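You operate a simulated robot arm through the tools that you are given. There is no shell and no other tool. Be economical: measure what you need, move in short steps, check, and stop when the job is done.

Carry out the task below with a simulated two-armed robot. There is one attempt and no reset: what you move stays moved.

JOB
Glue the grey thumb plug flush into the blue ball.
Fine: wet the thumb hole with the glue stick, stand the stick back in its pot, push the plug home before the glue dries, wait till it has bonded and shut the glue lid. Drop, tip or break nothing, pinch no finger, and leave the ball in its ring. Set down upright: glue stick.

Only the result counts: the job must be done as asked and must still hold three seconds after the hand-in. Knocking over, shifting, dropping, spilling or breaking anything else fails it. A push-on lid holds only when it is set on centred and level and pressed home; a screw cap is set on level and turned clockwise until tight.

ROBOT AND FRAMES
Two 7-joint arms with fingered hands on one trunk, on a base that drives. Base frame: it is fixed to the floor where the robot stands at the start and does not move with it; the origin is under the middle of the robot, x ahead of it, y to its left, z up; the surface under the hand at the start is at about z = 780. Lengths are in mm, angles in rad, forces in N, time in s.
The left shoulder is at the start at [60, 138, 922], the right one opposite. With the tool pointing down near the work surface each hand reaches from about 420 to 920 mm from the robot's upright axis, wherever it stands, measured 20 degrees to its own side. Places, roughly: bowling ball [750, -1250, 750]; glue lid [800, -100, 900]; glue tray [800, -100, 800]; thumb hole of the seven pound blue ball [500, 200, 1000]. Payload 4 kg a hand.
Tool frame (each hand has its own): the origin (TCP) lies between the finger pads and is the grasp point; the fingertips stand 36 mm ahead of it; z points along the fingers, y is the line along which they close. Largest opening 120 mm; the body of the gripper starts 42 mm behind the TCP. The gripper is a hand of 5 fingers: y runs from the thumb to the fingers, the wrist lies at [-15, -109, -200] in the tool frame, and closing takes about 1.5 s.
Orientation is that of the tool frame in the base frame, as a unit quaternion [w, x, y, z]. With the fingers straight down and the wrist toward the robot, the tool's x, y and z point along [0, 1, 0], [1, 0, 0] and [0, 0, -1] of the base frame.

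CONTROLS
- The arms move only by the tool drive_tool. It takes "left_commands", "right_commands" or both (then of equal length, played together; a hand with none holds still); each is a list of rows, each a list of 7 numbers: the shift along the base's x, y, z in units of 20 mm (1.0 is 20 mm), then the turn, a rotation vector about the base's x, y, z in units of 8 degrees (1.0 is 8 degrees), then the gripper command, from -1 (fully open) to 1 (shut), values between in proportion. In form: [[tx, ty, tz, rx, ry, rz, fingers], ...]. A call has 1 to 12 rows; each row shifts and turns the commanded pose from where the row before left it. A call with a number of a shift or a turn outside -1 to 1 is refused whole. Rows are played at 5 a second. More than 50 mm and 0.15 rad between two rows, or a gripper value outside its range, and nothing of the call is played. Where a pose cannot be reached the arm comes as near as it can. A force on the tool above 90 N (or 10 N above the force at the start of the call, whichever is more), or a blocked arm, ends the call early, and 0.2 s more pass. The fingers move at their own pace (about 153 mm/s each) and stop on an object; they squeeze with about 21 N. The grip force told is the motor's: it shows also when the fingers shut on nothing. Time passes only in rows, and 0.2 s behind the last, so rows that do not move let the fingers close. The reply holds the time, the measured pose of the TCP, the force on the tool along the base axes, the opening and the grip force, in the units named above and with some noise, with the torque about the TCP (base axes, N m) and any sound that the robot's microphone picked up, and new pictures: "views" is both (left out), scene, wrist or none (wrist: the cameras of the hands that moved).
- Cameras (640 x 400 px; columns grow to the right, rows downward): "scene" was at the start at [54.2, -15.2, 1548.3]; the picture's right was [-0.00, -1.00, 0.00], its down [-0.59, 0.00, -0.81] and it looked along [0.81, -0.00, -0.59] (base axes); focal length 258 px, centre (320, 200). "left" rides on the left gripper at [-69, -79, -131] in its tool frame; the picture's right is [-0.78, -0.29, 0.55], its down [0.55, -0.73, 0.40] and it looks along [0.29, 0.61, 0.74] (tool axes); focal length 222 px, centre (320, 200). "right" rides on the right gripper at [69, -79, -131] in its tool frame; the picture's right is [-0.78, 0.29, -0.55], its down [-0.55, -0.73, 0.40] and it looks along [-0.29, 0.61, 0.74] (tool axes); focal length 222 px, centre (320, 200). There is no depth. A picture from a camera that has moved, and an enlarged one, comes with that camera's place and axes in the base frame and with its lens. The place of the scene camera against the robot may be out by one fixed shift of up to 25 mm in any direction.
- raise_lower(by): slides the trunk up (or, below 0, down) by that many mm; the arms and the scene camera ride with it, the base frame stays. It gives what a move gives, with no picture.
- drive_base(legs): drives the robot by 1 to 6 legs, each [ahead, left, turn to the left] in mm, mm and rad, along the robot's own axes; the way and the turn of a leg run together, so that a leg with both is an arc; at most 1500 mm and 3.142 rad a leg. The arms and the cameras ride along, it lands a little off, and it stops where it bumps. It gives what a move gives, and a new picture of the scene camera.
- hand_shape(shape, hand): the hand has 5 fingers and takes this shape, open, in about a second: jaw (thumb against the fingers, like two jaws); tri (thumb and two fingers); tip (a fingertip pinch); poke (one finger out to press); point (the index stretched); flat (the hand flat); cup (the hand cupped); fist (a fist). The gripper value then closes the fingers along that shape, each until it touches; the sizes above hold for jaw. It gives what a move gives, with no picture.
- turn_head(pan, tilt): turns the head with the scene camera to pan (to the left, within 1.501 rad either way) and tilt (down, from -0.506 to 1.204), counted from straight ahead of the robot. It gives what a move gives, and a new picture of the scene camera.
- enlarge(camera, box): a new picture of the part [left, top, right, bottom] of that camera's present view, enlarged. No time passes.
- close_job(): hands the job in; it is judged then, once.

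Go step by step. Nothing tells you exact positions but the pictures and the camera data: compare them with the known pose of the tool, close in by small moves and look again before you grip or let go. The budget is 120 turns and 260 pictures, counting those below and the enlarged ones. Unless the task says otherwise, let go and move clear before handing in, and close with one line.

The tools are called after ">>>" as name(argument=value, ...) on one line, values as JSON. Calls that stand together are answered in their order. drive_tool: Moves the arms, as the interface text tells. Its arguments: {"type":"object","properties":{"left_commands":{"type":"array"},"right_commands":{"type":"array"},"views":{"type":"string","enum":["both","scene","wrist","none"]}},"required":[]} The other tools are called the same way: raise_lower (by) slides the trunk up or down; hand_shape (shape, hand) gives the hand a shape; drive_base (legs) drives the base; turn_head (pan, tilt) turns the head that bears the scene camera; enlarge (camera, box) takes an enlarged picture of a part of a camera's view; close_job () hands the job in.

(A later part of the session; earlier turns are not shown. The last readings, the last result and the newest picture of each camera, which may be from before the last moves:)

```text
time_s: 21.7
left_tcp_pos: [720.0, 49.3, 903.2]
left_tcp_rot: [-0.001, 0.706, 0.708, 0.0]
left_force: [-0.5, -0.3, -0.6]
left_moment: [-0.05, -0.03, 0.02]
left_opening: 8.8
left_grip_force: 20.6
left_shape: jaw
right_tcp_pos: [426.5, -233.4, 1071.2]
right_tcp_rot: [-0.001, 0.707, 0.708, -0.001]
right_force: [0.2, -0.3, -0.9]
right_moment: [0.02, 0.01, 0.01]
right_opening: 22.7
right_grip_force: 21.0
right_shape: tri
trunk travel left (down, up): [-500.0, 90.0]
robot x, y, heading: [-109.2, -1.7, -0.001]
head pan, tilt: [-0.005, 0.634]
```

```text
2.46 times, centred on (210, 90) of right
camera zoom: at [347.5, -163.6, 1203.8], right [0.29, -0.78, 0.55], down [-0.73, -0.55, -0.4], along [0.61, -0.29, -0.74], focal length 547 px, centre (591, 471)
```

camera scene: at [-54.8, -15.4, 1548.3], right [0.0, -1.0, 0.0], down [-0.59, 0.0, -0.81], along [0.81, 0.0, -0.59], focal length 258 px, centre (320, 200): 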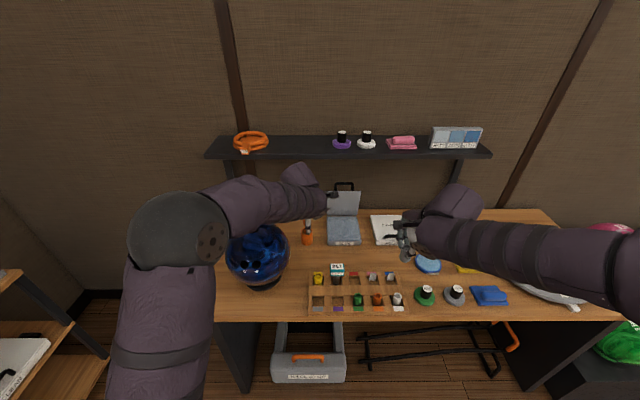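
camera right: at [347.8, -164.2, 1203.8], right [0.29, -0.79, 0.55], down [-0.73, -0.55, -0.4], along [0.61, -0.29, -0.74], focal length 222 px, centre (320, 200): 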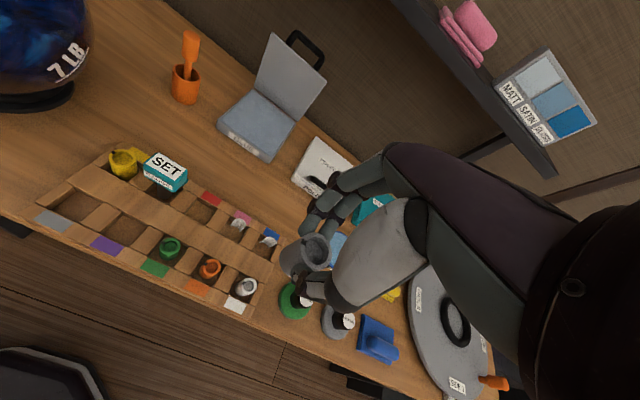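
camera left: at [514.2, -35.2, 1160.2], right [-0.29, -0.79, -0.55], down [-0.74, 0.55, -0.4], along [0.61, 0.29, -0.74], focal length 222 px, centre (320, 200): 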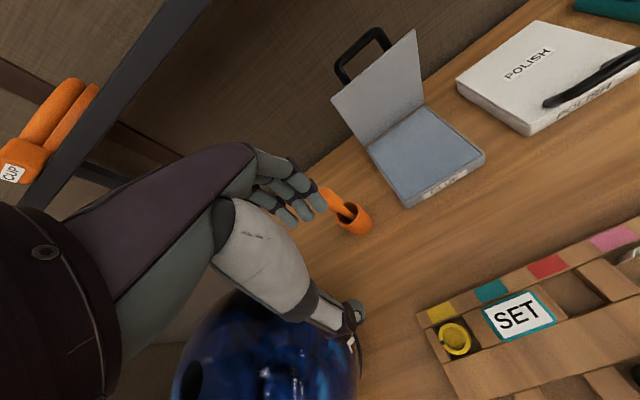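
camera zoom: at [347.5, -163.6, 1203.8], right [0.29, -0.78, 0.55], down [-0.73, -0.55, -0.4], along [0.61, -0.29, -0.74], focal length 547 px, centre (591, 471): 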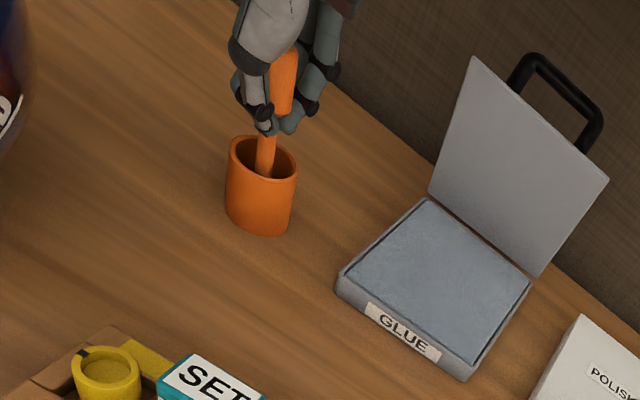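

The tips seem to have closed on the thin shaft just under the handle. I'll reopen, go up 18 mm and grip the handle itself.

>>> drive_tool(left_commands=[[0, 0, 0, 0, 0, 0, -0.1], [0, 0, 0, 0, 0, 0, -0.33], [0, 0, 0, 0, 0, 0, -0.33], [0, 0, 0.9, 0, 0, 0, -0.33], [0, 0, 0, 0, 0, 0, 0], [0, 0, 0, 0, 0, 0, 0.3], [0, 0, 0, 0, 0, 0, 0.6], [0, 0, 0, 0, 0, 0, 1], [0, 0, 0, 0, 0, 0, 1], [0, 0, 0, 0, 0, 0, 1]], views="none")

>>> enlarge(camera="left", box=[220, 160, 412, 280])

>>> enlarge(camera="right", box=[80, 10, 340, 170])

```text
time_s: 23.9
left_tcp_pos: [719.5, 50.3, 920.7]
left_tcp_rot: [-0.001, 0.707, 0.707, 0.0]
left_force: [-0.2, 1.2, -0.1]
left_moment: [0.0, 0.01, 0.03]
left_opening: 0.1
left_grip_force: 20.7
left_shape: jaw
right_tcp_pos: [426.7, -234.2, 1072.4]
right_tcp_rot: [0.0, 0.707, 0.707, 0.0]
right_force: [-0.2, 0.3, -0.5]
right_moment: [-0.02, -0.02, 0.02]
right_opening: 22.5
right_grip_force: 21.0
right_shape: tri
trunk travel left (down, up): [-500.0, 90.0]
robot x, y, heading: [-110.7, 0.5, 0.001]
head pan, tilt: [-0.005, 0.634]
```

```text
3.33 times, centred on (316, 220) of left
camera zoom: at [640.4, -19.1, 1053.5], right [-0.29, -0.79, -0.55], down [-0.74, 0.55, -0.4], along [0.61, 0.29, -0.74], focal length 740 px, centre (333, 133)
```

zoom: 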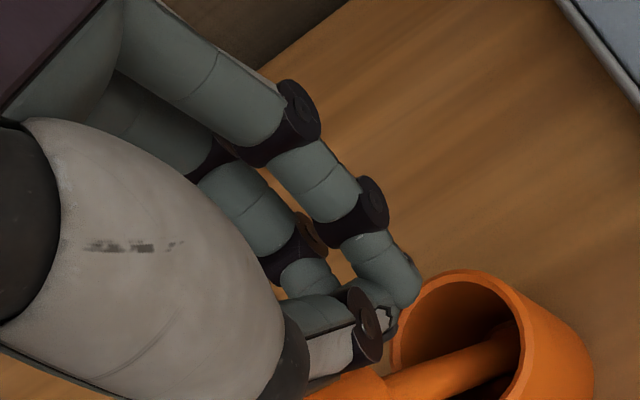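

```text
2.46 times, centred on (210, 90) of right
camera zoom: at [347.5, -163.6, 1203.8], right [0.29, -0.78, 0.55], down [-0.73, -0.55, -0.4], along [0.61, -0.29, -0.74], focal length 547 px, centre (591, 471)
```

zoom: 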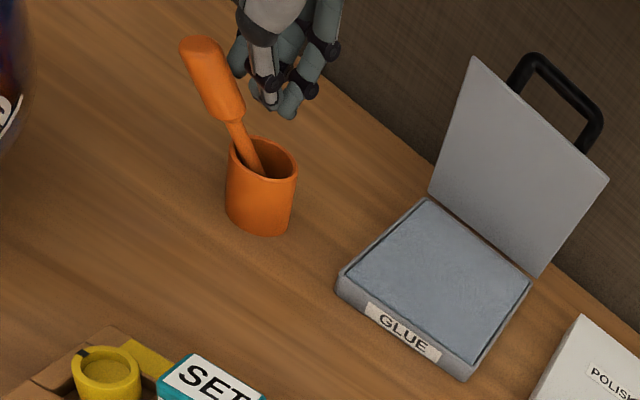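

The stick slipped out and now leans against the pot rim, still inside the pot. I'll rise clear and look at the lean.

>>> drive_tool(left_commands=[[0, -0.2, 1, 0, 0, 0, 1], [0, -0.3, 1, 0, 0, 0, 1], [0, 0, 1, 0, 0, 0, 0.5], [0, 0, 0.5, 0, 0, 0, 0], [-0.5, 0, 0, 0, 0, 0, -0.33], [0, 0, 0, 0, 0, 0, -0.33]], views="none")

>>> enlarge(camera="left", box=[220, 140, 476, 300])

>>> enlarge(camera="right", box=[100, 0, 292, 120])

>>> enlarge(camera="scene", box=[240, 180, 368, 260])

```text
time_s: 25.3
left_tcp_pos: [708.0, 37.9, 992.4]
left_tcp_rot: [-0.001, 0.706, 0.708, 0.0]
left_force: [-0.3, -0.2, 0.8]
left_moment: [0.0, 0.02, 0.01]
left_opening: 79.5
left_grip_force: 0.0
left_shape: jaw
right_tcp_pos: [426.6, -233.4, 1071.2]
right_tcp_rot: [-0.001, 0.707, 0.707, 0.0]
right_force: [0.2, -0.1, -0.8]
right_moment: [0.0, -0.03, -0.03]
right_opening: 22.7
right_grip_force: 21.1
right_shape: tri
trunk travel left (down, up): [-500.0, 90.0]
robot x, y, heading: [-105.4, -1.1, 0.001]
head pan, tilt: [-0.005, 0.634]
```

```text
2.50 times, centred on (348, 220) of left
camera zoom: at [629.8, -30.8, 1123.7], right [-0.29, -0.79, -0.55], down [-0.74, 0.55, -0.4], along [0.61, 0.29, -0.74], focal length 555 px, centre (250, 150)
```

zoom: 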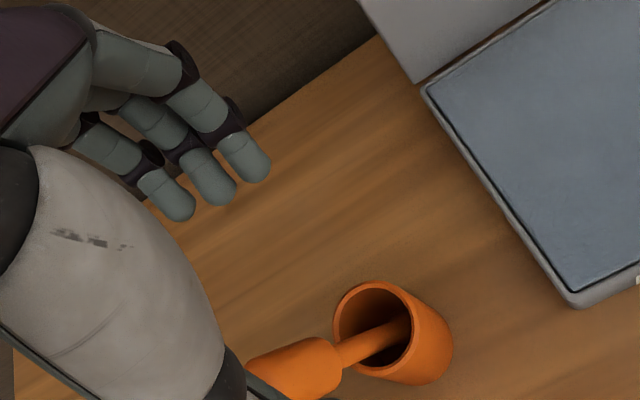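

```text
3.33 times, centred on (196, 60) of right
camera zoom: at [347.6, -163.6, 1203.7], right [0.29, -0.78, 0.55], down [-0.73, -0.55, -0.4], along [0.61, -0.29, -0.74], focal length 740 px, centre (733, 667)
```

zoom: 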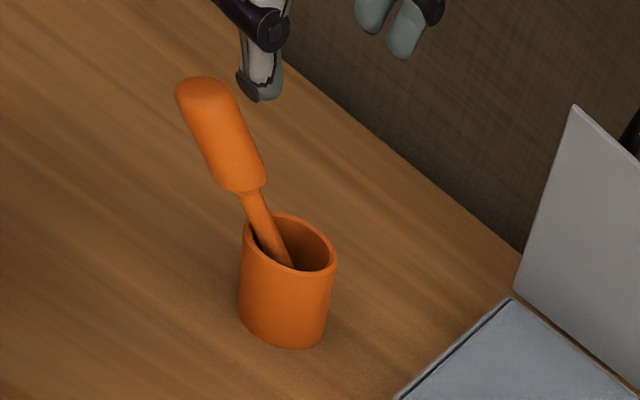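

```text
5.00 times, centred on (304, 220) of scene
camera zoom: at [-54.9, -15.3, 1548.2], right [0.0, -1.0, 0.0], down [-0.59, 0.0, -0.81], along [0.81, 0.0, -0.59], focal length 1290 px, centre (400, 100)
```

zoom: 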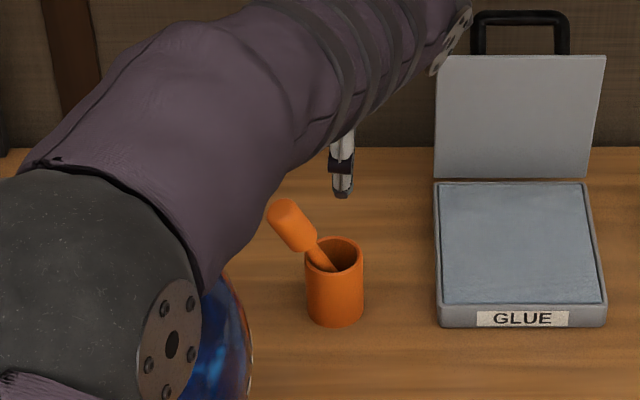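

The handle axis runs from (696,64,873) to (692,83,912), a lean of about 26° toward +y. I'll tilt the hand to match above it.

>>> drive_tool(left_commands=[[-0.23, 0.79, -0.1, -0.65, -0.13, 0, -0.33], [-0.23, 0.79, -0.1, -0.65, -0.13, 0, -0.33], [-0.23, 0.79, -0.1, -0.65, -0.13, 0, -0.33], [-0.23, 0.79, -0.1, -0.65, -0.13, 0, -0.33], [-0.23, 0.79, -0.1, -0.65, -0.13, 0, -0.33], [0, 0, 0, 0, 0, 0, -0.33]], views="none")

>>> enlarge(camera="left", box=[220, 140, 476, 300])

>>> enlarge(camera="scene", box=[160, 120, 416, 280])

>>> enlarge(camera="right", box=[60, 0, 316, 160])

```text
time_s: 26.7
left_tcp_pos: [687.5, 117.0, 981.3]
left_tcp_rot: [0.191, 0.688, 0.689, -0.128]
left_force: [-0.3, -0.4, 0.2]
left_moment: [0.04, 0.0, 0.01]
left_opening: 79.4
left_grip_force: 0.0
left_shape: jaw
right_tcp_pos: [425.6, -232.9, 1071.9]
right_tcp_rot: [0.001, 0.707, 0.707, 0.0]
right_force: [0.4, -0.7, -0.3]
right_moment: [0.01, -0.02, 0.0]
right_opening: 22.6
right_grip_force: 21.5
right_shape: tri
trunk travel left (down, up): [-500.0, 90.0]
robot x, y, heading: [-109.0, -1.7, -0.001]
head pan, tilt: [-0.005, 0.634]
```

```text
2.50 times, centred on (348, 220) of left
camera zoom: at [595.5, 111.0, 1123.2], right [-0.26, -0.95, -0.17], down [-0.69, 0.3, -0.66], along [0.68, -0.05, -0.73], focal length 555 px, centre (250, 150)
```

zoom: 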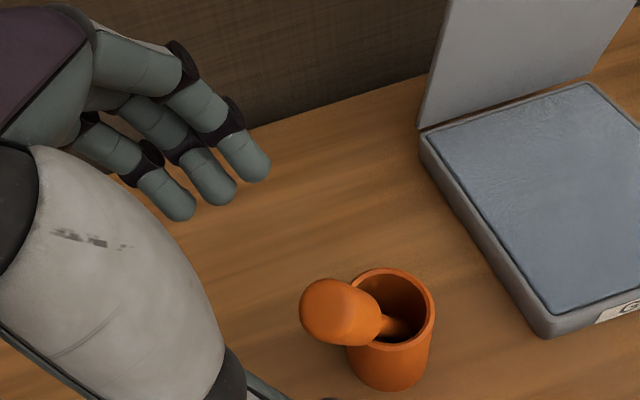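

```text
2.50 times, centred on (288, 200) of scene
camera zoom: at [-55.1, -15.7, 1548.3], right [0.0, -1.0, 0.0], down [-0.59, 0.0, -0.81], along [0.81, 0.0, -0.59], focal length 645 px, centre (400, 200)
```

zoom: 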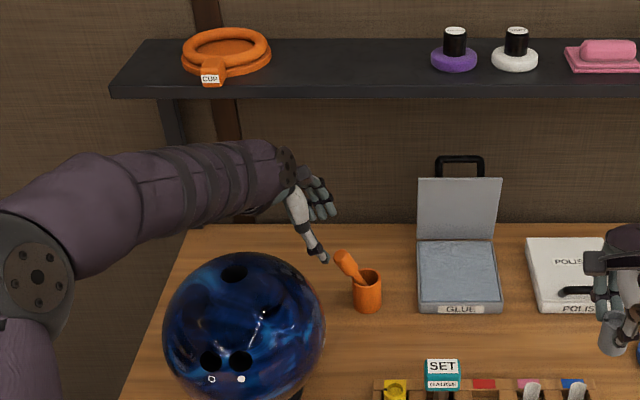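

```text
2.50 times, centred on (188, 80) of right
camera zoom: at [347.4, -164.1, 1203.7], right [0.29, -0.79, 0.55], down [-0.73, -0.55, -0.4], along [0.61, -0.29, -0.74], focal length 555 px, centre (650, 500)
```

zoom: 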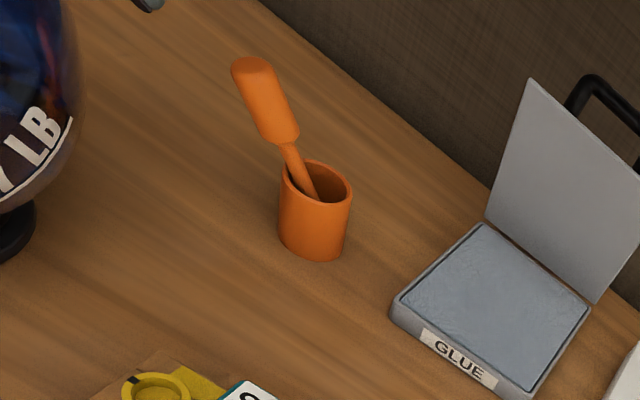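

>>> drive_tool(left_commands=[[0.075, -0.394, -0.81, 0, 0, 0, -0.33], [0.075, -0.394, -0.81, 0, 0, 0, -0.33], [0.075, -0.394, -0.81, 0, 0, 0, -0.33], [0.075, -0.394, -0.81, 0, 0, 0, -0.33], [0, 0, 0, 0, 0, 0, -0.33]], views="none")

>>> enlarge(camera="left", box=[220, 140, 476, 300])

>>> enlarge(camera="scene", box=[240, 160, 368, 260])

>>> enlarge(camera="right", box=[100, 0, 260, 120])

```text
time_s: 27.9
left_tcp_pos: [693.8, 85.9, 917.1]
left_tcp_rot: [0.191, 0.688, 0.688, -0.127]
left_force: [1.3, 0.1, 0.6]
left_moment: [0.05, 0.01, -0.01]
left_opening: 79.5
left_grip_force: 0.0
left_shape: jaw
right_tcp_pos: [426.6, -233.6, 1072.4]
right_tcp_rot: [0.001, 0.707, 0.707, 0.0]
right_force: [-0.2, 0.1, 0.0]
right_moment: [-0.03, -0.04, -0.01]
right_opening: 22.6
right_grip_force: 21.4
right_shape: tri
trunk travel left (down, up): [-500.0, 90.0]
robot x, y, heading: [-111.5, -0.4, -0.001]
head pan, tilt: [-0.005, 0.634]
```

```text
2.50 times, centred on (348, 220) of left
camera zoom: at [600.9, 79.9, 1058.5], right [-0.26, -0.95, -0.17], down [-0.69, 0.3, -0.66], along [0.68, -0.05, -0.73], focal length 555 px, centre (250, 150)
```

zoom: 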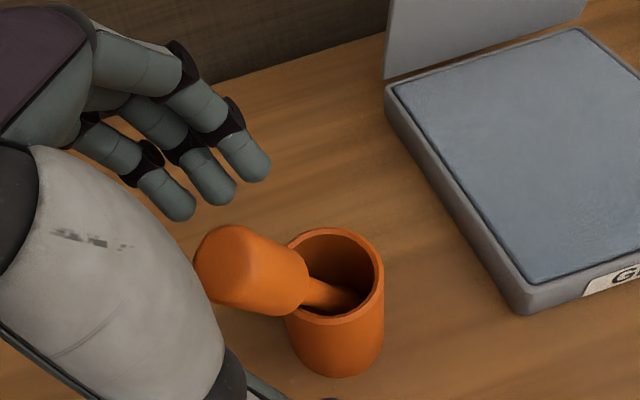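

```text
4.00 times, centred on (304, 210) of scene
camera zoom: at [-55.3, -15.1, 1548.3], right [0.0, -1.0, 0.0], down [-0.59, 0.0, -0.81], along [0.81, 0.0, -0.59], focal length 1032 px, centre (384, 160)
```

zoom: 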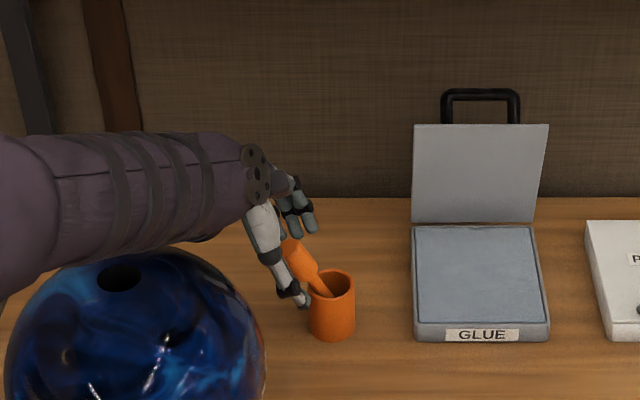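

```text
3.33 times, centred on (180, 60) of right
camera zoom: at [347.4, -163.5, 1203.8], right [0.29, -0.78, 0.55], down [-0.73, -0.55, -0.4], along [0.61, -0.29, -0.74], focal length 740 px, centre (787, 667)
```

zoom: 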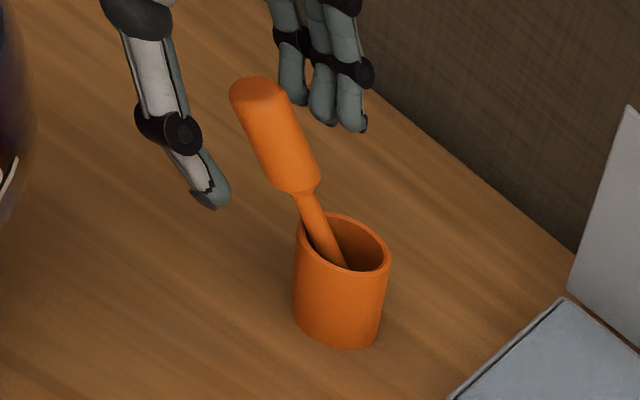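

>>> drive_tool(left_commands=[[-0.05, 0.2, 0.5, 0, 0, 0, -0.33], [0, 0, 0, 0, 0, 0, 0], [0, 0, 0, 0, 0, 0, 0.3], [0, 0, 0, 0, 0, 0, 0.6], [0, 0, 0, 0, 0, 0, 1], [0, 0, 0, 0, 0, 0, 1], [0, 0, 0, 0, 0, 0, 1]], views="none")

>>> enlarge(camera="left", box=[220, 140, 476, 300])

>>> enlarge(camera="right", box=[100, 0, 260, 120])

```text
time_s: 29.5
left_tcp_pos: [692.2, 90.3, 926.9]
left_tcp_rot: [0.191, 0.688, 0.689, -0.127]
left_force: [0.7, 0.0, 1.3]
left_moment: [0.01, -0.16, 0.06]
left_opening: 19.0
left_grip_force: 21.3
left_shape: jaw
right_tcp_pos: [425.9, -233.2, 1072.6]
right_tcp_rot: [0.0, 0.707, 0.708, -0.001]
right_force: [0.6, 0.0, -0.4]
right_moment: [0.0, 0.01, 0.04]
right_opening: 22.8
right_grip_force: 20.5
right_shape: tri
trunk travel left (down, up): [-500.0, 90.0]
robot x, y, heading: [-109.8, -1.1, -0.002]
head pan, tilt: [-0.005, 0.634]
```

```text
2.50 times, centred on (348, 220) of left
camera zoom: at [600.4, 83.6, 1068.3], right [-0.26, -0.95, -0.17], down [-0.69, 0.3, -0.66], along [0.68, -0.05, -0.73], focal length 555 px, centre (250, 150)
```

zoom: 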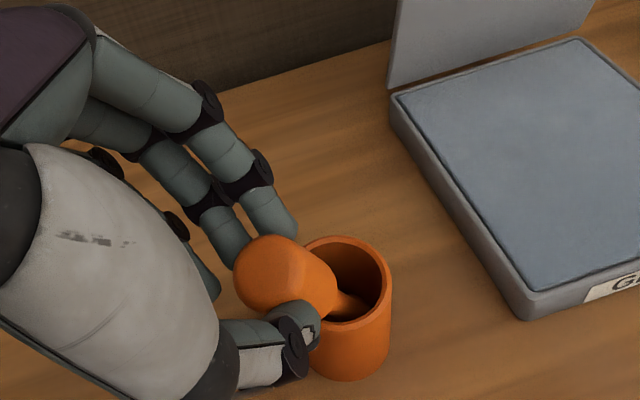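

```text
3.33 times, centred on (180, 60) of right
camera zoom: at [347.5, -163.5, 1203.8], right [0.29, -0.78, 0.55], down [-0.73, -0.55, -0.4], along [0.61, -0.29, -0.74], focal length 740 px, centre (787, 667)
```

zoom: 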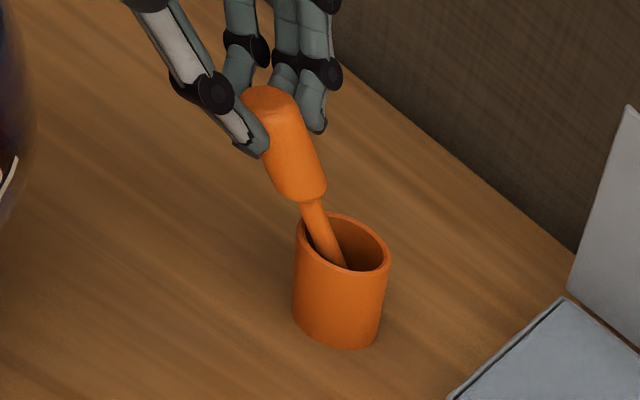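

Firm grip at 19 mm. I'll draw the stick out along its axis.

>>> drive_tool(left_commands=[[-0.05, 0.2, 0.45, 0, 0, 0, 1], [-0.1, 0.4, 0.9, 0, 0, 0, 1], [-0.1, 0.4, 0.9, 0, 0, 0, 1], [-0.1, 0.4, 0.9, 0, 0, 0, 1], [0, 0.2, 1, 0, 0, 0, 1], [0, 0, 1, 0, 0, 0, 1]], views="none")

>>> enlarge(camera="left", box=[220, 140, 476, 300])

>>> enlarge(camera="right", box=[60, 0, 316, 160])

>>> enlarge(camera="scene", box=[200, 140, 392, 280])

```text
time_s: 30.9
left_tcp_pos: [684.2, 121.6, 1029.3]
left_tcp_rot: [0.191, 0.688, 0.688, -0.127]
left_force: [0.3, 0.0, -1.2]
left_moment: [0.0, -0.01, -0.02]
left_opening: 19.0
left_grip_force: 20.8
left_shape: jaw
right_tcp_pos: [426.4, -232.9, 1071.7]
right_tcp_rot: [0.0, 0.707, 0.707, -0.001]
right_force: [0.5, 1.0, 0.7]
right_moment: [0.02, 0.01, 0.02]
right_opening: 22.6
right_grip_force: 20.8
right_shape: tri
trunk travel left (down, up): [-500.0, 90.0]
robot x, y, heading: [-108.0, 0.7, -0.001]
head pan, tilt: [-0.005, 0.634]
```

```text
2.50 times, centred on (348, 220) of left
camera zoom: at [593.6, 114.8, 1171.2], right [-0.26, -0.95, -0.17], down [-0.69, 0.3, -0.66], along [0.68, -0.05, -0.73], focal length 555 px, centre (250, 150)
```

zoom: 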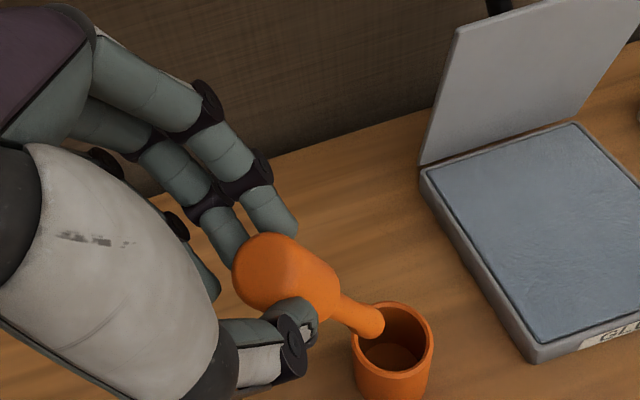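

```text
2.50 times, centred on (188, 80) of right
camera zoom: at [347.2, -163.6, 1203.8], right [0.29, -0.78, 0.55], down [-0.73, -0.55, -0.4], along [0.61, -0.29, -0.74], focal length 555 px, centre (650, 500)
```

zoom: 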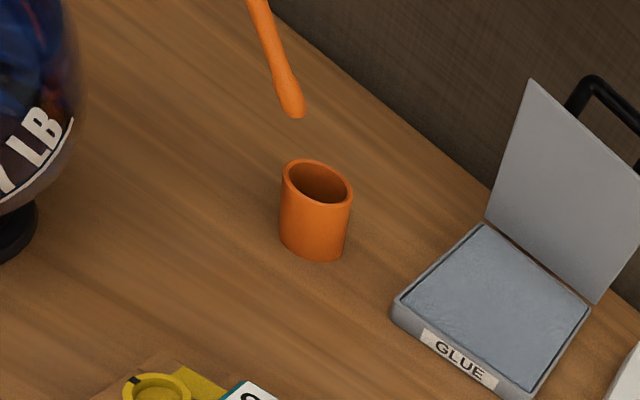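

```text
2.86 times, centred on (296, 210) of scene
camera zoom: at [-55.4, -15.3, 1548.2], right [0.0, -1.0, 0.0], down [-0.59, 0.0, -0.81], along [0.81, 0.0, -0.59], focal length 737 px, centre (389, 171)
```

zoom: 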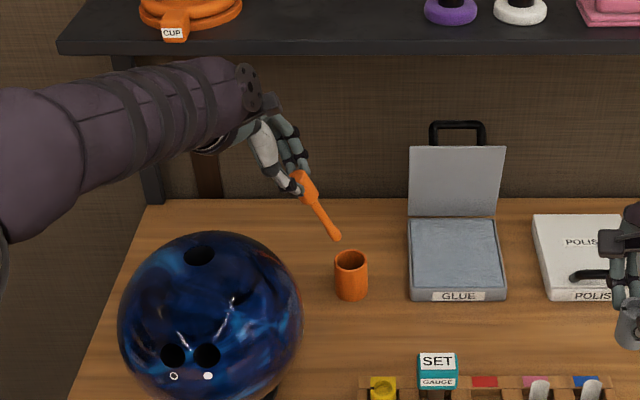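

The stick is free. I'll set the hand upright and carry the stick over the glue tray, staying low under the shelf.

>>> drive_tool(left_commands=[[0, -0.5, 0, 0.6, 0.12, 0, 1], [0, -1, 0, 0.6, 0.12, 0, 1], [0.2, -1, 0, 0.6, 0.12, 0, 1], [0.2, -1, 0, 0.6, 0.12, 0, 1], [0.2, -1, 0, 0.6, 0.12, 0, 1], [0.2, -1, 0, 0.25, 0.05, 0, 1], [0.3, -1, -0.2, 0, 0, 0, 1], [0.3, -1, -0.2, 0, 0, 0, 1], [0.3, -1, -0.3, 0, 0, 0, 1], [0.3, -1, -0.3, 0, 0, 0, 1], [0, -1, -0.3, 0, 0, 0, 1], [0, 0, 0, 0, 0, 0, 1]], views="none")

>>> enlarge(camera="left", box=[220, 140, 476, 300])

>>> enlarge(camera="right", box=[100, 0, 356, 160])

>>> enlarge(camera="scene", box=[200, 140, 392, 280])

```text
time_s: 33.5
left_tcp_pos: [717.9, -83.6, 999.6]
left_tcp_rot: [-0.001, 0.707, 0.707, 0.001]
left_force: [-0.4, 0.0, -0.7]
left_moment: [0.0, -0.03, -0.01]
left_opening: 18.8
left_grip_force: 20.4
left_shape: jaw
left hand out of reach, approached as far as the arm can: row 10, 11
right_tcp_pos: [427.1, -234.6, 1071.5]
right_tcp_rot: [0.001, 0.706, 0.708, 0.0]
right_force: [0.2, 0.9, -0.1]
right_moment: [0.0, -0.01, 0.03]
right_opening: 22.7
right_grip_force: 21.2
right_shape: tri
trunk travel left (down, up): [-500.0, 90.0]
robot x, y, heading: [-108.9, -1.5, 0.002]
head pan, tilt: [-0.005, 0.634]
```

```text
2.50 times, centred on (348, 220) of left
camera zoom: at [639.5, -152.9, 1130.8], right [-0.29, -0.78, -0.55], down [-0.74, 0.55, -0.4], along [0.61, 0.29, -0.74], focal length 555 px, centre (250, 150)
```

zoom: 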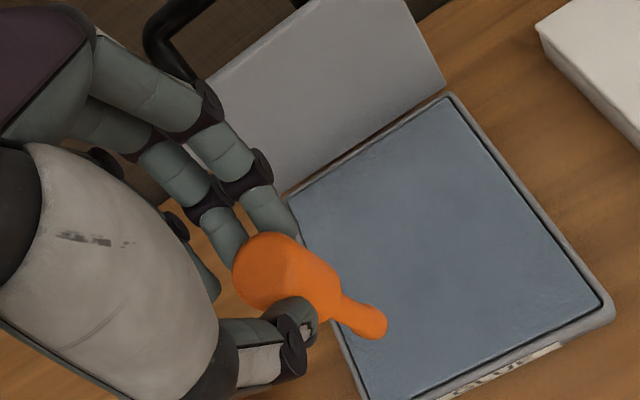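

```text
2.50 times, centred on (228, 80) of right
camera zoom: at [347.3, -163.4, 1203.9], right [0.29, -0.78, 0.55], down [-0.73, -0.55, -0.4], along [0.61, -0.29, -0.74], focal length 555 px, centre (550, 500)
```

zoom: 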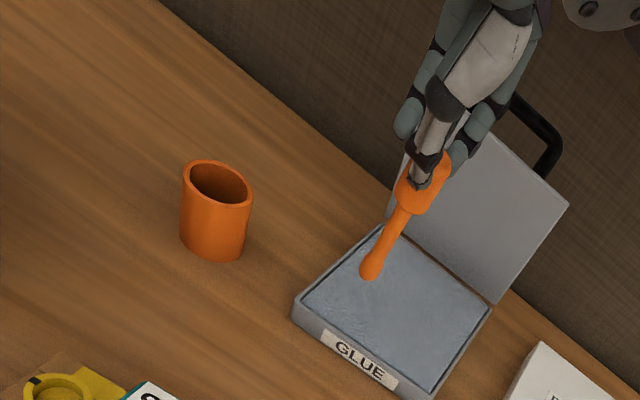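

```text
2.86 times, centred on (296, 210) of scene
camera zoom: at [-55.4, -15.1, 1548.3], right [0.0, -1.0, 0.0], down [-0.59, 0.0, -0.81], along [0.81, 0.0, -0.59], focal length 737 px, centre (389, 171)
```

zoom: 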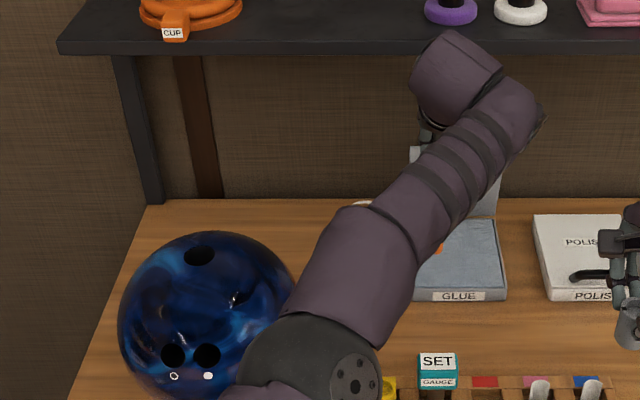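

The tip is above the front-left of the glue pad at about z 846. I'll lower it gently onto the pad.

>>> drive_tool(left_commands=[[0, 0, -1, 0, 0, 0, 1], [0, 0, -0.7, 0, 0, 0, 1], [0, 0, 0, 0, 0, 0, 1]], views="none")

>>> enlarge(camera="right", box=[180, 60, 308, 160])

```text
time_s: 34.3
left_tcp_pos: [719.2, -84.1, 965.9]
left_tcp_rot: [0.0, 0.706, 0.708, 0.0]
left_force: [-0.8, 0.9, -0.5]
left_moment: [-0.01, -0.05, -0.02]
left_opening: 18.9
left_grip_force: 21.2
left_shape: jaw
right_tcp_pos: [426.2, -233.0, 1071.6]
right_tcp_rot: [0.0, 0.707, 0.707, 0.0]
right_force: [-0.6, 1.3, -0.4]
right_moment: [0.02, -0.01, -0.02]
right_opening: 22.8
right_grip_force: 20.5
right_shape: tri
trunk travel left (down, up): [-500.0, 90.0]
robot x, y, heading: [-108.9, 2.9, 0.002]
head pan, tilt: [-0.005, 0.634]
```

```text
4.00 times, centred on (244, 110) of right
camera zoom: at [347.5, -163.6, 1203.8], right [0.29, -0.78, 0.55], down [-0.73, -0.55, -0.4], along [0.61, -0.29, -0.74], focal length 888 px, centre (624, 560)
```

zoom: 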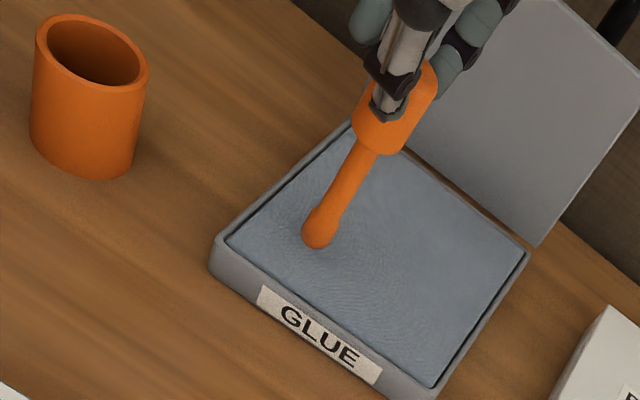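

>>> drive_tool(left_commands=[[0, 0, -0.2, 0, 0, 0, 1], [0, 0, -0.2, 0, 0, 0, 1], [0, 0, 0, 0, 0, 0, 1]], views="none")

>>> enlarge(camera="right", box=[180, 60, 308, 160])

```text
time_s: 35.1
left_tcp_pos: [721.3, -83.4, 958.7]
left_tcp_rot: [0.001, 0.707, 0.708, 0.001]
left_force: [1.0, -0.7, 0.4]
left_moment: [0.04, 0.01, -0.01]
left_opening: 19.1
left_grip_force: 21.5
left_shape: jaw
right_tcp_pos: [426.4, -233.2, 1071.2]
right_tcp_rot: [0.0, 0.707, 0.707, 0.001]
right_force: [-0.3, -0.7, -1.1]
right_moment: [-0.02, -0.04, -0.02]
right_opening: 23.1
right_grip_force: 20.9
right_shape: tri
trunk travel left (down, up): [-500.0, 90.0]
robot x, y, heading: [-107.4, -2.7, -0.002]
head pan, tilt: [-0.005, 0.634]
```

```text
4.00 times, centred on (244, 110) of right
camera zoom: at [347.4, -163.6, 1203.8], right [0.29, -0.78, 0.55], down [-0.73, -0.55, -0.4], along [0.61, -0.29, -0.74], focal length 888 px, centre (624, 560)
```

zoom: 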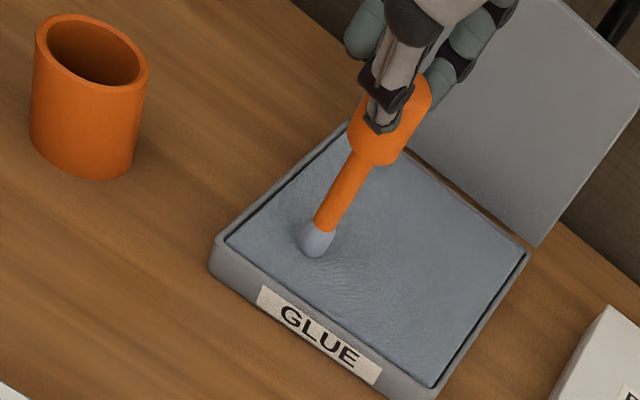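

The tip has taken up glue. Now back out from under the shelf, rise, and go over to the ball.

>>> drive_tool(left_commands=[[0, 0, 0.5, 0, 0, 0, 1], [-0.3, 0.5, 1, 0, 0, 0, 1], [-1, 1, 0, 0, 0, 0, 1], [-1, 1, 0, 0, 0, 0, 1], [-1, 1, 0, 0, 0, 0, 1], [-1, 1, 0, 0, 0, 0, 1], [-1, 1, 0, 0, 0, 0, 1], [-0.5, 0.3, 1, 0, 0, 0, 1], [-0.5, 0.3, 1, 0, 0, 0, 1], [-0.5, 0.3, 1, 0, 0, 0, 1], [-0.5, 0.3, 1, 0, 0, 0, 1], [-0.5, 0.3, 1, 0, 0, 0, 1]], views="none")

>>> drive_tool(left_commands=[[0, 0, 1, 0, 0, 0, 1], [0, 0, 1, 0, 0, 0, 1], [0, 0, 1, 0, 0, 0, 1], [0, 0, 1, 0, 0, 0, 1], [0, 0, 1, 0, 0, 0, 1], [0, 0, 1, 0, 0, 0, 1], [-0.2, 1, 0, 0, 0, 0, 1], [-0.2, 1, 0, 0, 0, 0, 1], [-0.2, 1, 0, 0, 0, 0, 1], [-0.2, 1, 0, 0, 0, 0, 1], [-0.2, 1, 0, 0, 0, 0, 1], [0, 0, 0, 0, 0, 0, 1]], views="both")

>>> enlarge(camera="left", box=[220, 140, 476, 300])

```text
time_s: 37.7
left_tcp_pos: [563.0, 57.4, 1089.1]
left_tcp_rot: [0.0, 0.707, 0.707, 0.0]
left_force: [0.4, -0.6, -0.9]
left_moment: [0.0, -0.01, -0.01]
left_opening: 19.0
left_grip_force: 21.4
left_shape: jaw
right_tcp_pos: [427.0, -233.5, 1071.5]
right_tcp_rot: [0.0, 0.707, 0.707, 0.001]
right_force: [-1.4, 0.4, -1.0]
right_moment: [0.0, -0.04, 0.02]
right_opening: 22.6
right_grip_force: 21.0
right_shape: tri
trunk travel left (down, up): [-500.0, 90.0]
robot x, y, heading: [-111.7, -2.9, 0.001]
head pan, tilt: [-0.005, 0.634]
```

```text
time_s: 40.3
left_tcp_pos: [544.8, 155.7, 1207.3]
left_tcp_rot: [-0.001, 0.708, 0.707, 0.0]
left_force: [0.3, -0.4, -0.4]
left_moment: [-0.02, -0.02, 0.0]
left_opening: 19.0
left_grip_force: 20.8
left_shape: jaw
right_tcp_pos: [425.4, -234.5, 1070.9]
right_tcp_rot: [0.0, 0.707, 0.707, 0.0]
right_force: [0.0, -0.6, 0.6]
right_moment: [0.03, -0.02, 0.02]
right_opening: 22.5
right_grip_force: 21.2
right_shape: tri
trunk travel left (down, up): [-500.0, 90.0]
robot x, y, heading: [-110.1, -0.7, 0.005]
head pan, tilt: [-0.005, 0.634]
camera scene: at [-55.1, -15.5, 1548.3], right [0.0, -1.0, 0.0], down [-0.59, 0.0, -0.81], along [0.81, 0.0, -0.59], focal length 258 px, centre (320, 200)
camera left: at [464.7, 87.1, 1338.8], right [-0.29, -0.78, -0.55], down [-0.74, 0.55, -0.4], along [0.61, 0.29, -0.74], focal length 222 px, centre (320, 200)
```

scene: 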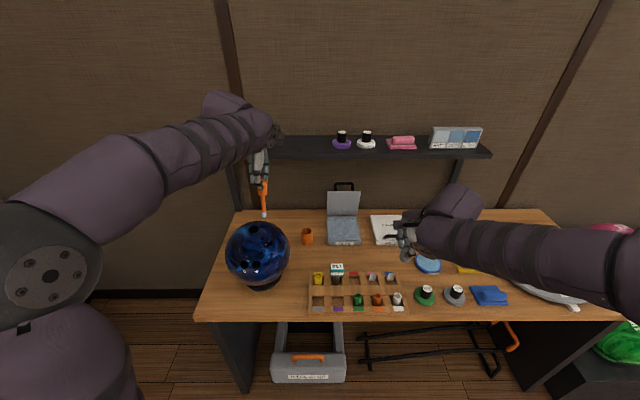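
left: 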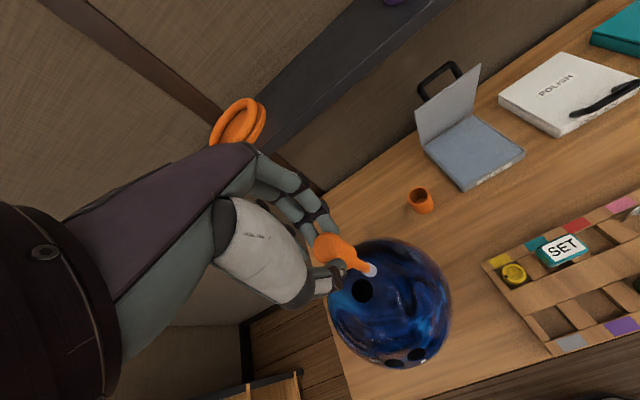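

```text
2.50 times, centred on (348, 220) of left
camera zoom: at [464.7, 87.1, 1338.8], right [-0.29, -0.78, -0.55], down [-0.74, 0.55, -0.4], along [0.61, 0.29, -0.74], focal length 555 px, centre (250, 150)
```

zoom: 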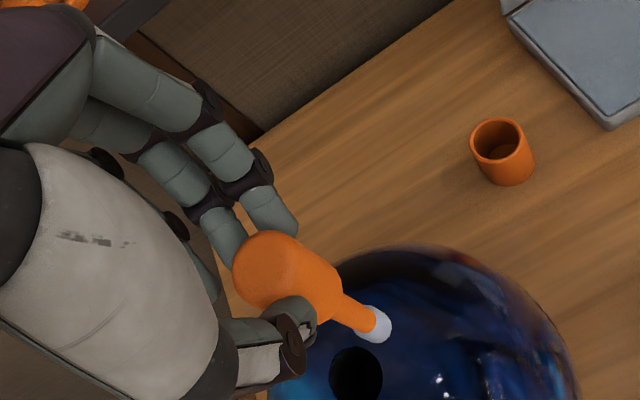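

Hole is at (546, 205, 1014). I'll centre the tip over it, then go in 35 mm and sweep gently round.

>>> drive_tool(left_commands=[[-0.22, 0.93, 0, 0, 0, 0, 1], [-0.22, 0.93, 0, 0, 0, 0, 1], [0, 0, -0.8, 0, 0, 0, 1], [0, 0, 0, 0, 0, 0, 1]], views="none")

>>> enlarge(camera="left", box=[284, 200, 444, 300])

>>> enlarge(camera="scene", box=[200, 170, 328, 290])

```text
time_s: 41.3
left_tcp_pos: [536.0, 194.1, 1191.3]
left_tcp_rot: [-0.001, 0.707, 0.708, -0.001]
left_force: [0.2, -0.5, 0.7]
left_moment: [-0.03, 0.0, 0.01]
left_opening: 19.0
left_grip_force: 21.6
left_shape: jaw
right_tcp_pos: [427.1, -232.9, 1071.5]
right_tcp_rot: [0.0, 0.707, 0.707, 0.0]
right_force: [0.1, -0.3, -0.6]
right_moment: [0.04, 0.0, 0.01]
right_opening: 22.6
right_grip_force: 20.7
right_shape: tri
trunk travel left (down, up): [-500.0, 90.0]
robot x, y, heading: [-109.5, -1.5, 0.003]
head pan, tilt: [-0.005, 0.634]
```

```text
4.00 times, centred on (364, 250) of left
camera zoom: at [456.8, 124.8, 1323.7], right [-0.29, -0.79, -0.55], down [-0.74, 0.55, -0.4], along [0.61, 0.29, -0.74], focal length 888 px, centre (144, 0)
```

zoom: 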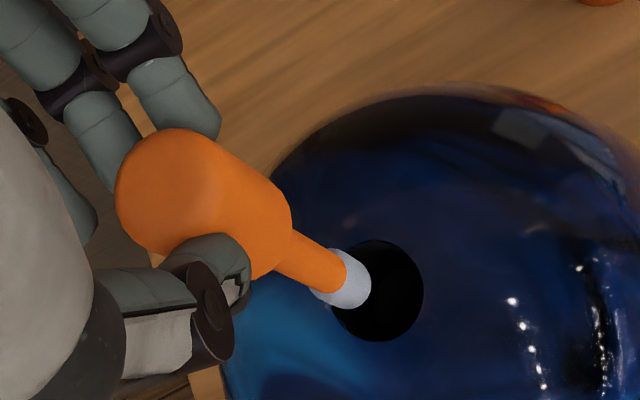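

```text
3.33 times, centred on (264, 230) of scene
camera zoom: at [-55.3, -15.1, 1548.3], right [0.0, -1.0, 0.0], down [-0.59, 0.0, -0.81], along [0.81, 0.0, -0.59], focal length 860 px, centre (507, 100)
```

zoom: 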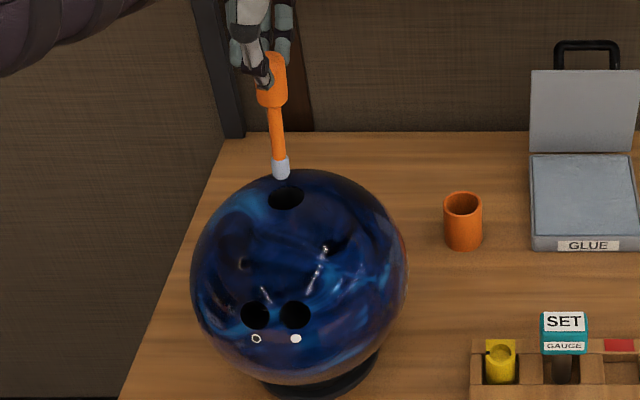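

The tip is centred over the hole. Going in and sweeping.

>>> drive_tool(left_commands=[[0, 0, -1, 0, 0, 0, 1], [0, 0, -1, 0, 0, 0, 1], [0, 0, -0.6, 0, 0, 0, 1], [0.35, 0, 0, 0, 0, 0, 1], [-0.35, 0.35, 0, 0, 0, 0, 1], [-0.35, -0.35, 0, 0, 0, 0, 1], [0.35, -0.35, 0, 0, 0, 0, 1], [0.35, 0.35, 0, 0, 0, 0, 1], [-0.35, 0, 0, 0, 0, 0, 1]], views="none")

>>> enlarge(camera="left", box=[284, 200, 444, 300])

>>> enlarge(camera="scene", box=[220, 190, 300, 240])

```text
time_s: 43.3
left_tcp_pos: [534.5, 193.7, 1140.4]
left_tcp_rot: [0.0, 0.707, 0.707, 0.0]
left_force: [-0.6, -0.3, -0.4]
left_moment: [0.02, -0.01, -0.03]
left_opening: 18.8
left_grip_force: 21.2
left_shape: jaw
right_tcp_pos: [425.9, -232.1, 1071.4]
right_tcp_rot: [0.0, 0.707, 0.707, -0.001]
right_force: [-0.3, -0.2, -0.4]
right_moment: [0.0, 0.02, -0.03]
right_opening: 22.6
right_grip_force: 21.0
right_shape: tri
trunk travel left (down, up): [-500.0, 90.0]
robot x, y, heading: [-112.2, -0.3, -0.005]
head pan, tilt: [-0.005, 0.634]
```

```text
4.00 times, centred on (364, 250) of left
camera zoom: at [455.8, 124.4, 1272.0], right [-0.29, -0.78, -0.55], down [-0.73, 0.55, -0.4], along [0.61, 0.29, -0.74], focal length 888 px, centre (144, 0)
```

zoom: 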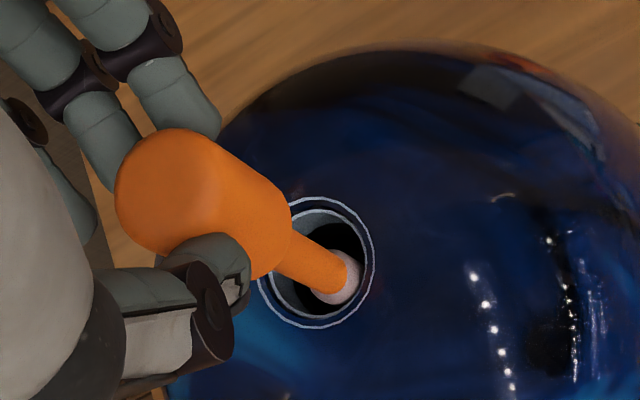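

```text
8.00 times, centred on (260, 215) of scene
camera zoom: at [-55.6, -15.2, 1548.3], right [0.0, -1.0, 0.0], down [-0.59, 0.0, -0.81], along [0.81, 0.0, -0.59], focal length 2064 px, centre (800, 80)
```

zoom: 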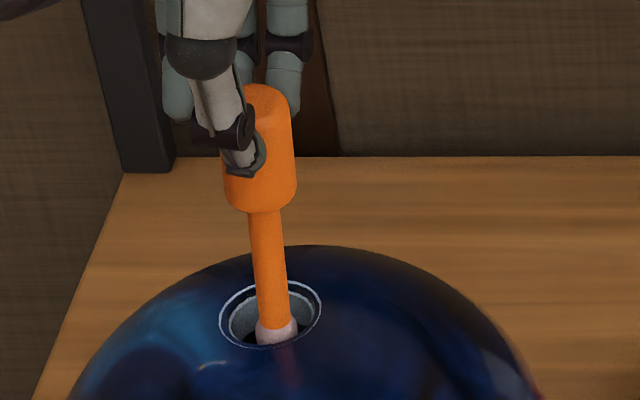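

The hole is wet, with a glue ring showing. Now the stick goes back to its pot at about (716, 50), turning the hand so the stick hangs vertical.

>>> drive_tool(left_commands=[[0, 0, 1, 0, 0, 0, 1], [0, 0, 1, 0, 0, 0, 1], [0, 0, 0.6, 0, 0, 0, 1], [0.3, -1, 0, -0.1, 0.1, 0, 1], [0.3, -1, 0, -0.1, 0.1, 0, 1], [0.3, -1, 0, -0.1, 0.1, 0, 1], [0.3, -1, 0, -0.1, 0.1, 0, 1], [0.3, -1, 0, -0.1, 0.1, 0, 1], [0.3, -1, 0, -0.15, 0, 0, 1], [0.3, -1, -0.5, 0, 0, 0, 1], [0.4, 0, -1, 0, 0, 0, 1], [0.4, 0, -1, 0, 0, 0, 1]], views="none")

>>> drive_tool(left_commands=[[0.4, 0, -1, 0, 0, 0, 1], [0.4, 0, -1, 0, 0, 0, 1], [0.6, 0, -1, 0, 0, 0, 1], [1, 0, -1, 0, 0, 0, 1], [1, 0, -1, 0, 0, 0, 1], [1, 0, -0.2, 0, 0, 0, 1], [0.9, 0, 0, 0, 0, 0, 1], [0, 0, 0, 0, 0, 0, 1]], views="none")

>>> enlarge(camera="left", box=[220, 160, 412, 300])

>>> enlarge(camera="right", box=[60, 0, 252, 120])

>>> enlarge(camera="scene", box=[240, 170, 368, 260])

```text
time_s: 45.9
left_tcp_pos: [591.7, 52.9, 1142.8]
left_tcp_rot: [0.008, 0.706, 0.706, -0.057]
left_force: [0.0, 0.5, -1.2]
left_moment: [0.01, -0.01, 0.0]
left_opening: 18.9
left_grip_force: 21.0
left_shape: jaw
right_tcp_pos: [426.5, -234.3, 1071.1]
right_tcp_rot: [0.0, 0.707, 0.707, -0.001]
right_force: [0.4, -0.2, -1.1]
right_moment: [0.01, 0.0, 0.02]
right_opening: 22.8
right_grip_force: 20.9
right_shape: tri
trunk travel left (down, up): [-500.0, 90.0]
robot x, y, heading: [-110.8, -1.9, 0.002]
head pan, tilt: [-0.005, 0.634]
```

```text
time_s: 47.7
left_tcp_pos: [700.4, 53.9, 1036.8]
left_tcp_rot: [0.008, 0.705, 0.706, -0.057]
left_force: [0.2, 0.0, -0.5]
left_moment: [-0.01, -0.03, 0.02]
left_opening: 18.6
left_grip_force: 21.3
left_shape: jaw
right_tcp_pos: [427.2, -234.4, 1072.5]
right_tcp_rot: [0.0, 0.707, 0.707, 0.0]
right_force: [0.9, 0.2, -0.8]
right_moment: [0.01, -0.02, 0.0]
right_opening: 22.8
right_grip_force: 20.7
right_shape: tri
trunk travel left (down, up): [-500.0, 90.0]
robot x, y, heading: [-110.5, -2.1, -0.002]
head pan, tilt: [-0.005, 0.634]
```

```text
2.86 times, centred on (316, 230) of left
camera zoom: at [629.7, -2.7, 1180.7], right [-0.33, -0.83, -0.45], down [-0.76, 0.51, -0.39], along [0.56, 0.22, -0.8], focal length 635 px, centre (331, 114)
```

zoom: 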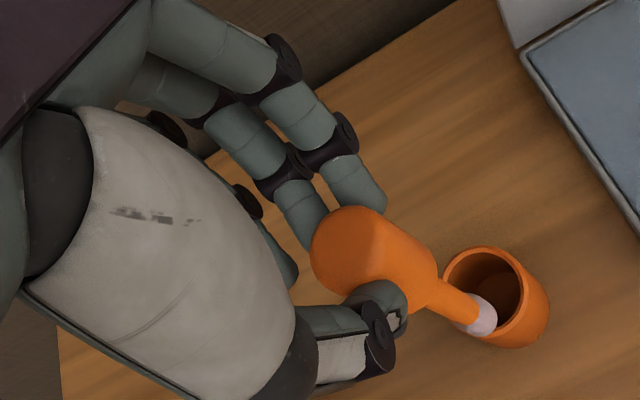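

```text
3.33 times, centred on (156, 60) of right
camera zoom: at [347.3, -163.6, 1203.9], right [0.29, -0.78, 0.55], down [-0.73, -0.55, -0.4], along [0.61, -0.29, -0.74], focal length 740 px, centre (867, 667)
```

zoom: 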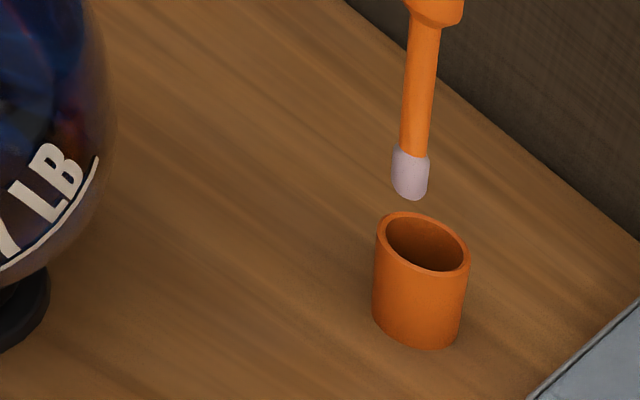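

```text
4.44 times, centred on (304, 215) of scene
camera zoom: at [-55.4, -15.2, 1548.3], right [0.0, -1.0, 0.0], down [-0.59, 0.0, -0.81], along [0.81, 0.0, -0.59], focal length 1146 px, centre (391, 133)
```

zoom: 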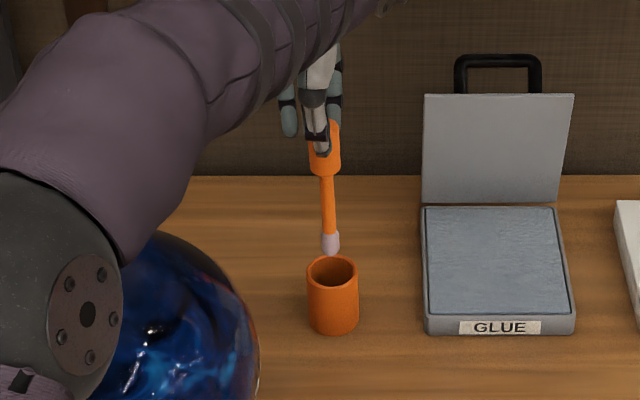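

The stick hangs vertical with its tip at (699, 51); pot centre is (718, 51). I'll shift forward 19 mm and lower.

>>> drive_tool(left_commands=[[0.95, 0, 0, 0, 0, 0, 1], [0, 0, -1, 0, 0, 0, 1], [0, 0, -1, 0, 0, 0, 1], [0, 0, -1, 0, 0, 0, 1], [0, 0, -0.6, 0, 0, 0, 1], [0, 0, 0, 0, 0, 0, 1]], views="none")

>>> enlarge(camera="left", box=[220, 160, 412, 300])

>>> enlarge(camera="right", box=[60, 0, 252, 120])

```text
time_s: 49.1
left_tcp_pos: [717.9, 52.9, 965.1]
left_tcp_rot: [0.008, 0.705, 0.707, -0.057]
left_force: [0.0, -0.2, 0.0]
left_moment: [0.01, -0.02, -0.01]
left_opening: 18.5
left_grip_force: 21.2
left_shape: jaw
right_tcp_pos: [427.0, -232.5, 1071.9]
right_tcp_rot: [0.0, 0.707, 0.707, 0.001]
right_force: [0.6, 0.3, -1.5]
right_moment: [-0.01, -0.02, 0.01]
right_opening: 22.5
right_grip_force: 20.8
right_shape: tri
trunk travel left (down, up): [-500.0, 90.0]
robot x, y, heading: [-103.9, -0.9, 0.004]
head pan, tilt: [-0.005, 0.634]
```

```text
2.86 times, centred on (316, 230) of left
camera zoom: at [647.9, -3.3, 1108.0], right [-0.33, -0.83, -0.45], down [-0.76, 0.51, -0.39], along [0.56, 0.22, -0.8], focal length 635 px, centre (331, 114)
```

zoom: 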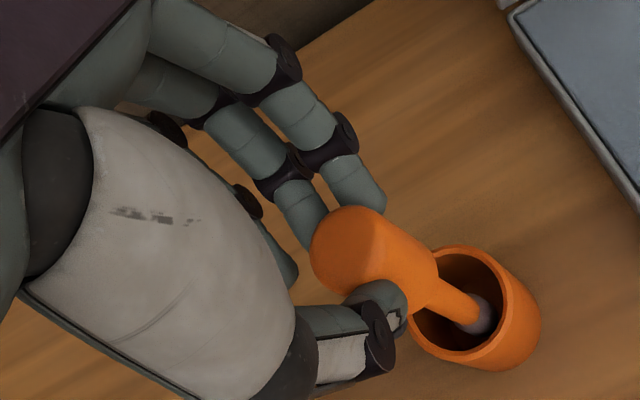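

```text
3.33 times, centred on (156, 60) of right
camera zoom: at [347.4, -163.6, 1203.8], right [0.29, -0.78, 0.55], down [-0.73, -0.55, -0.4], along [0.61, -0.29, -0.74], focal length 740 px, centre (867, 667)
```

zoom: 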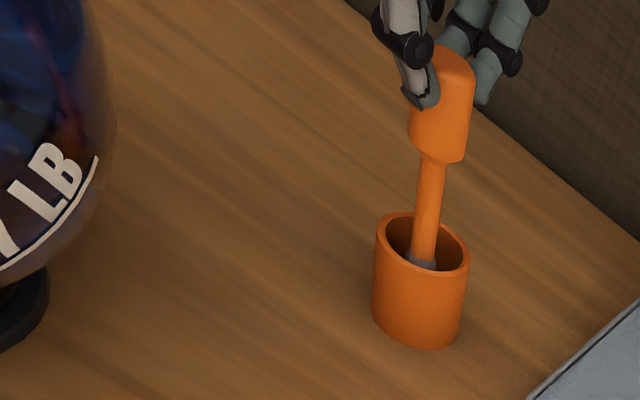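

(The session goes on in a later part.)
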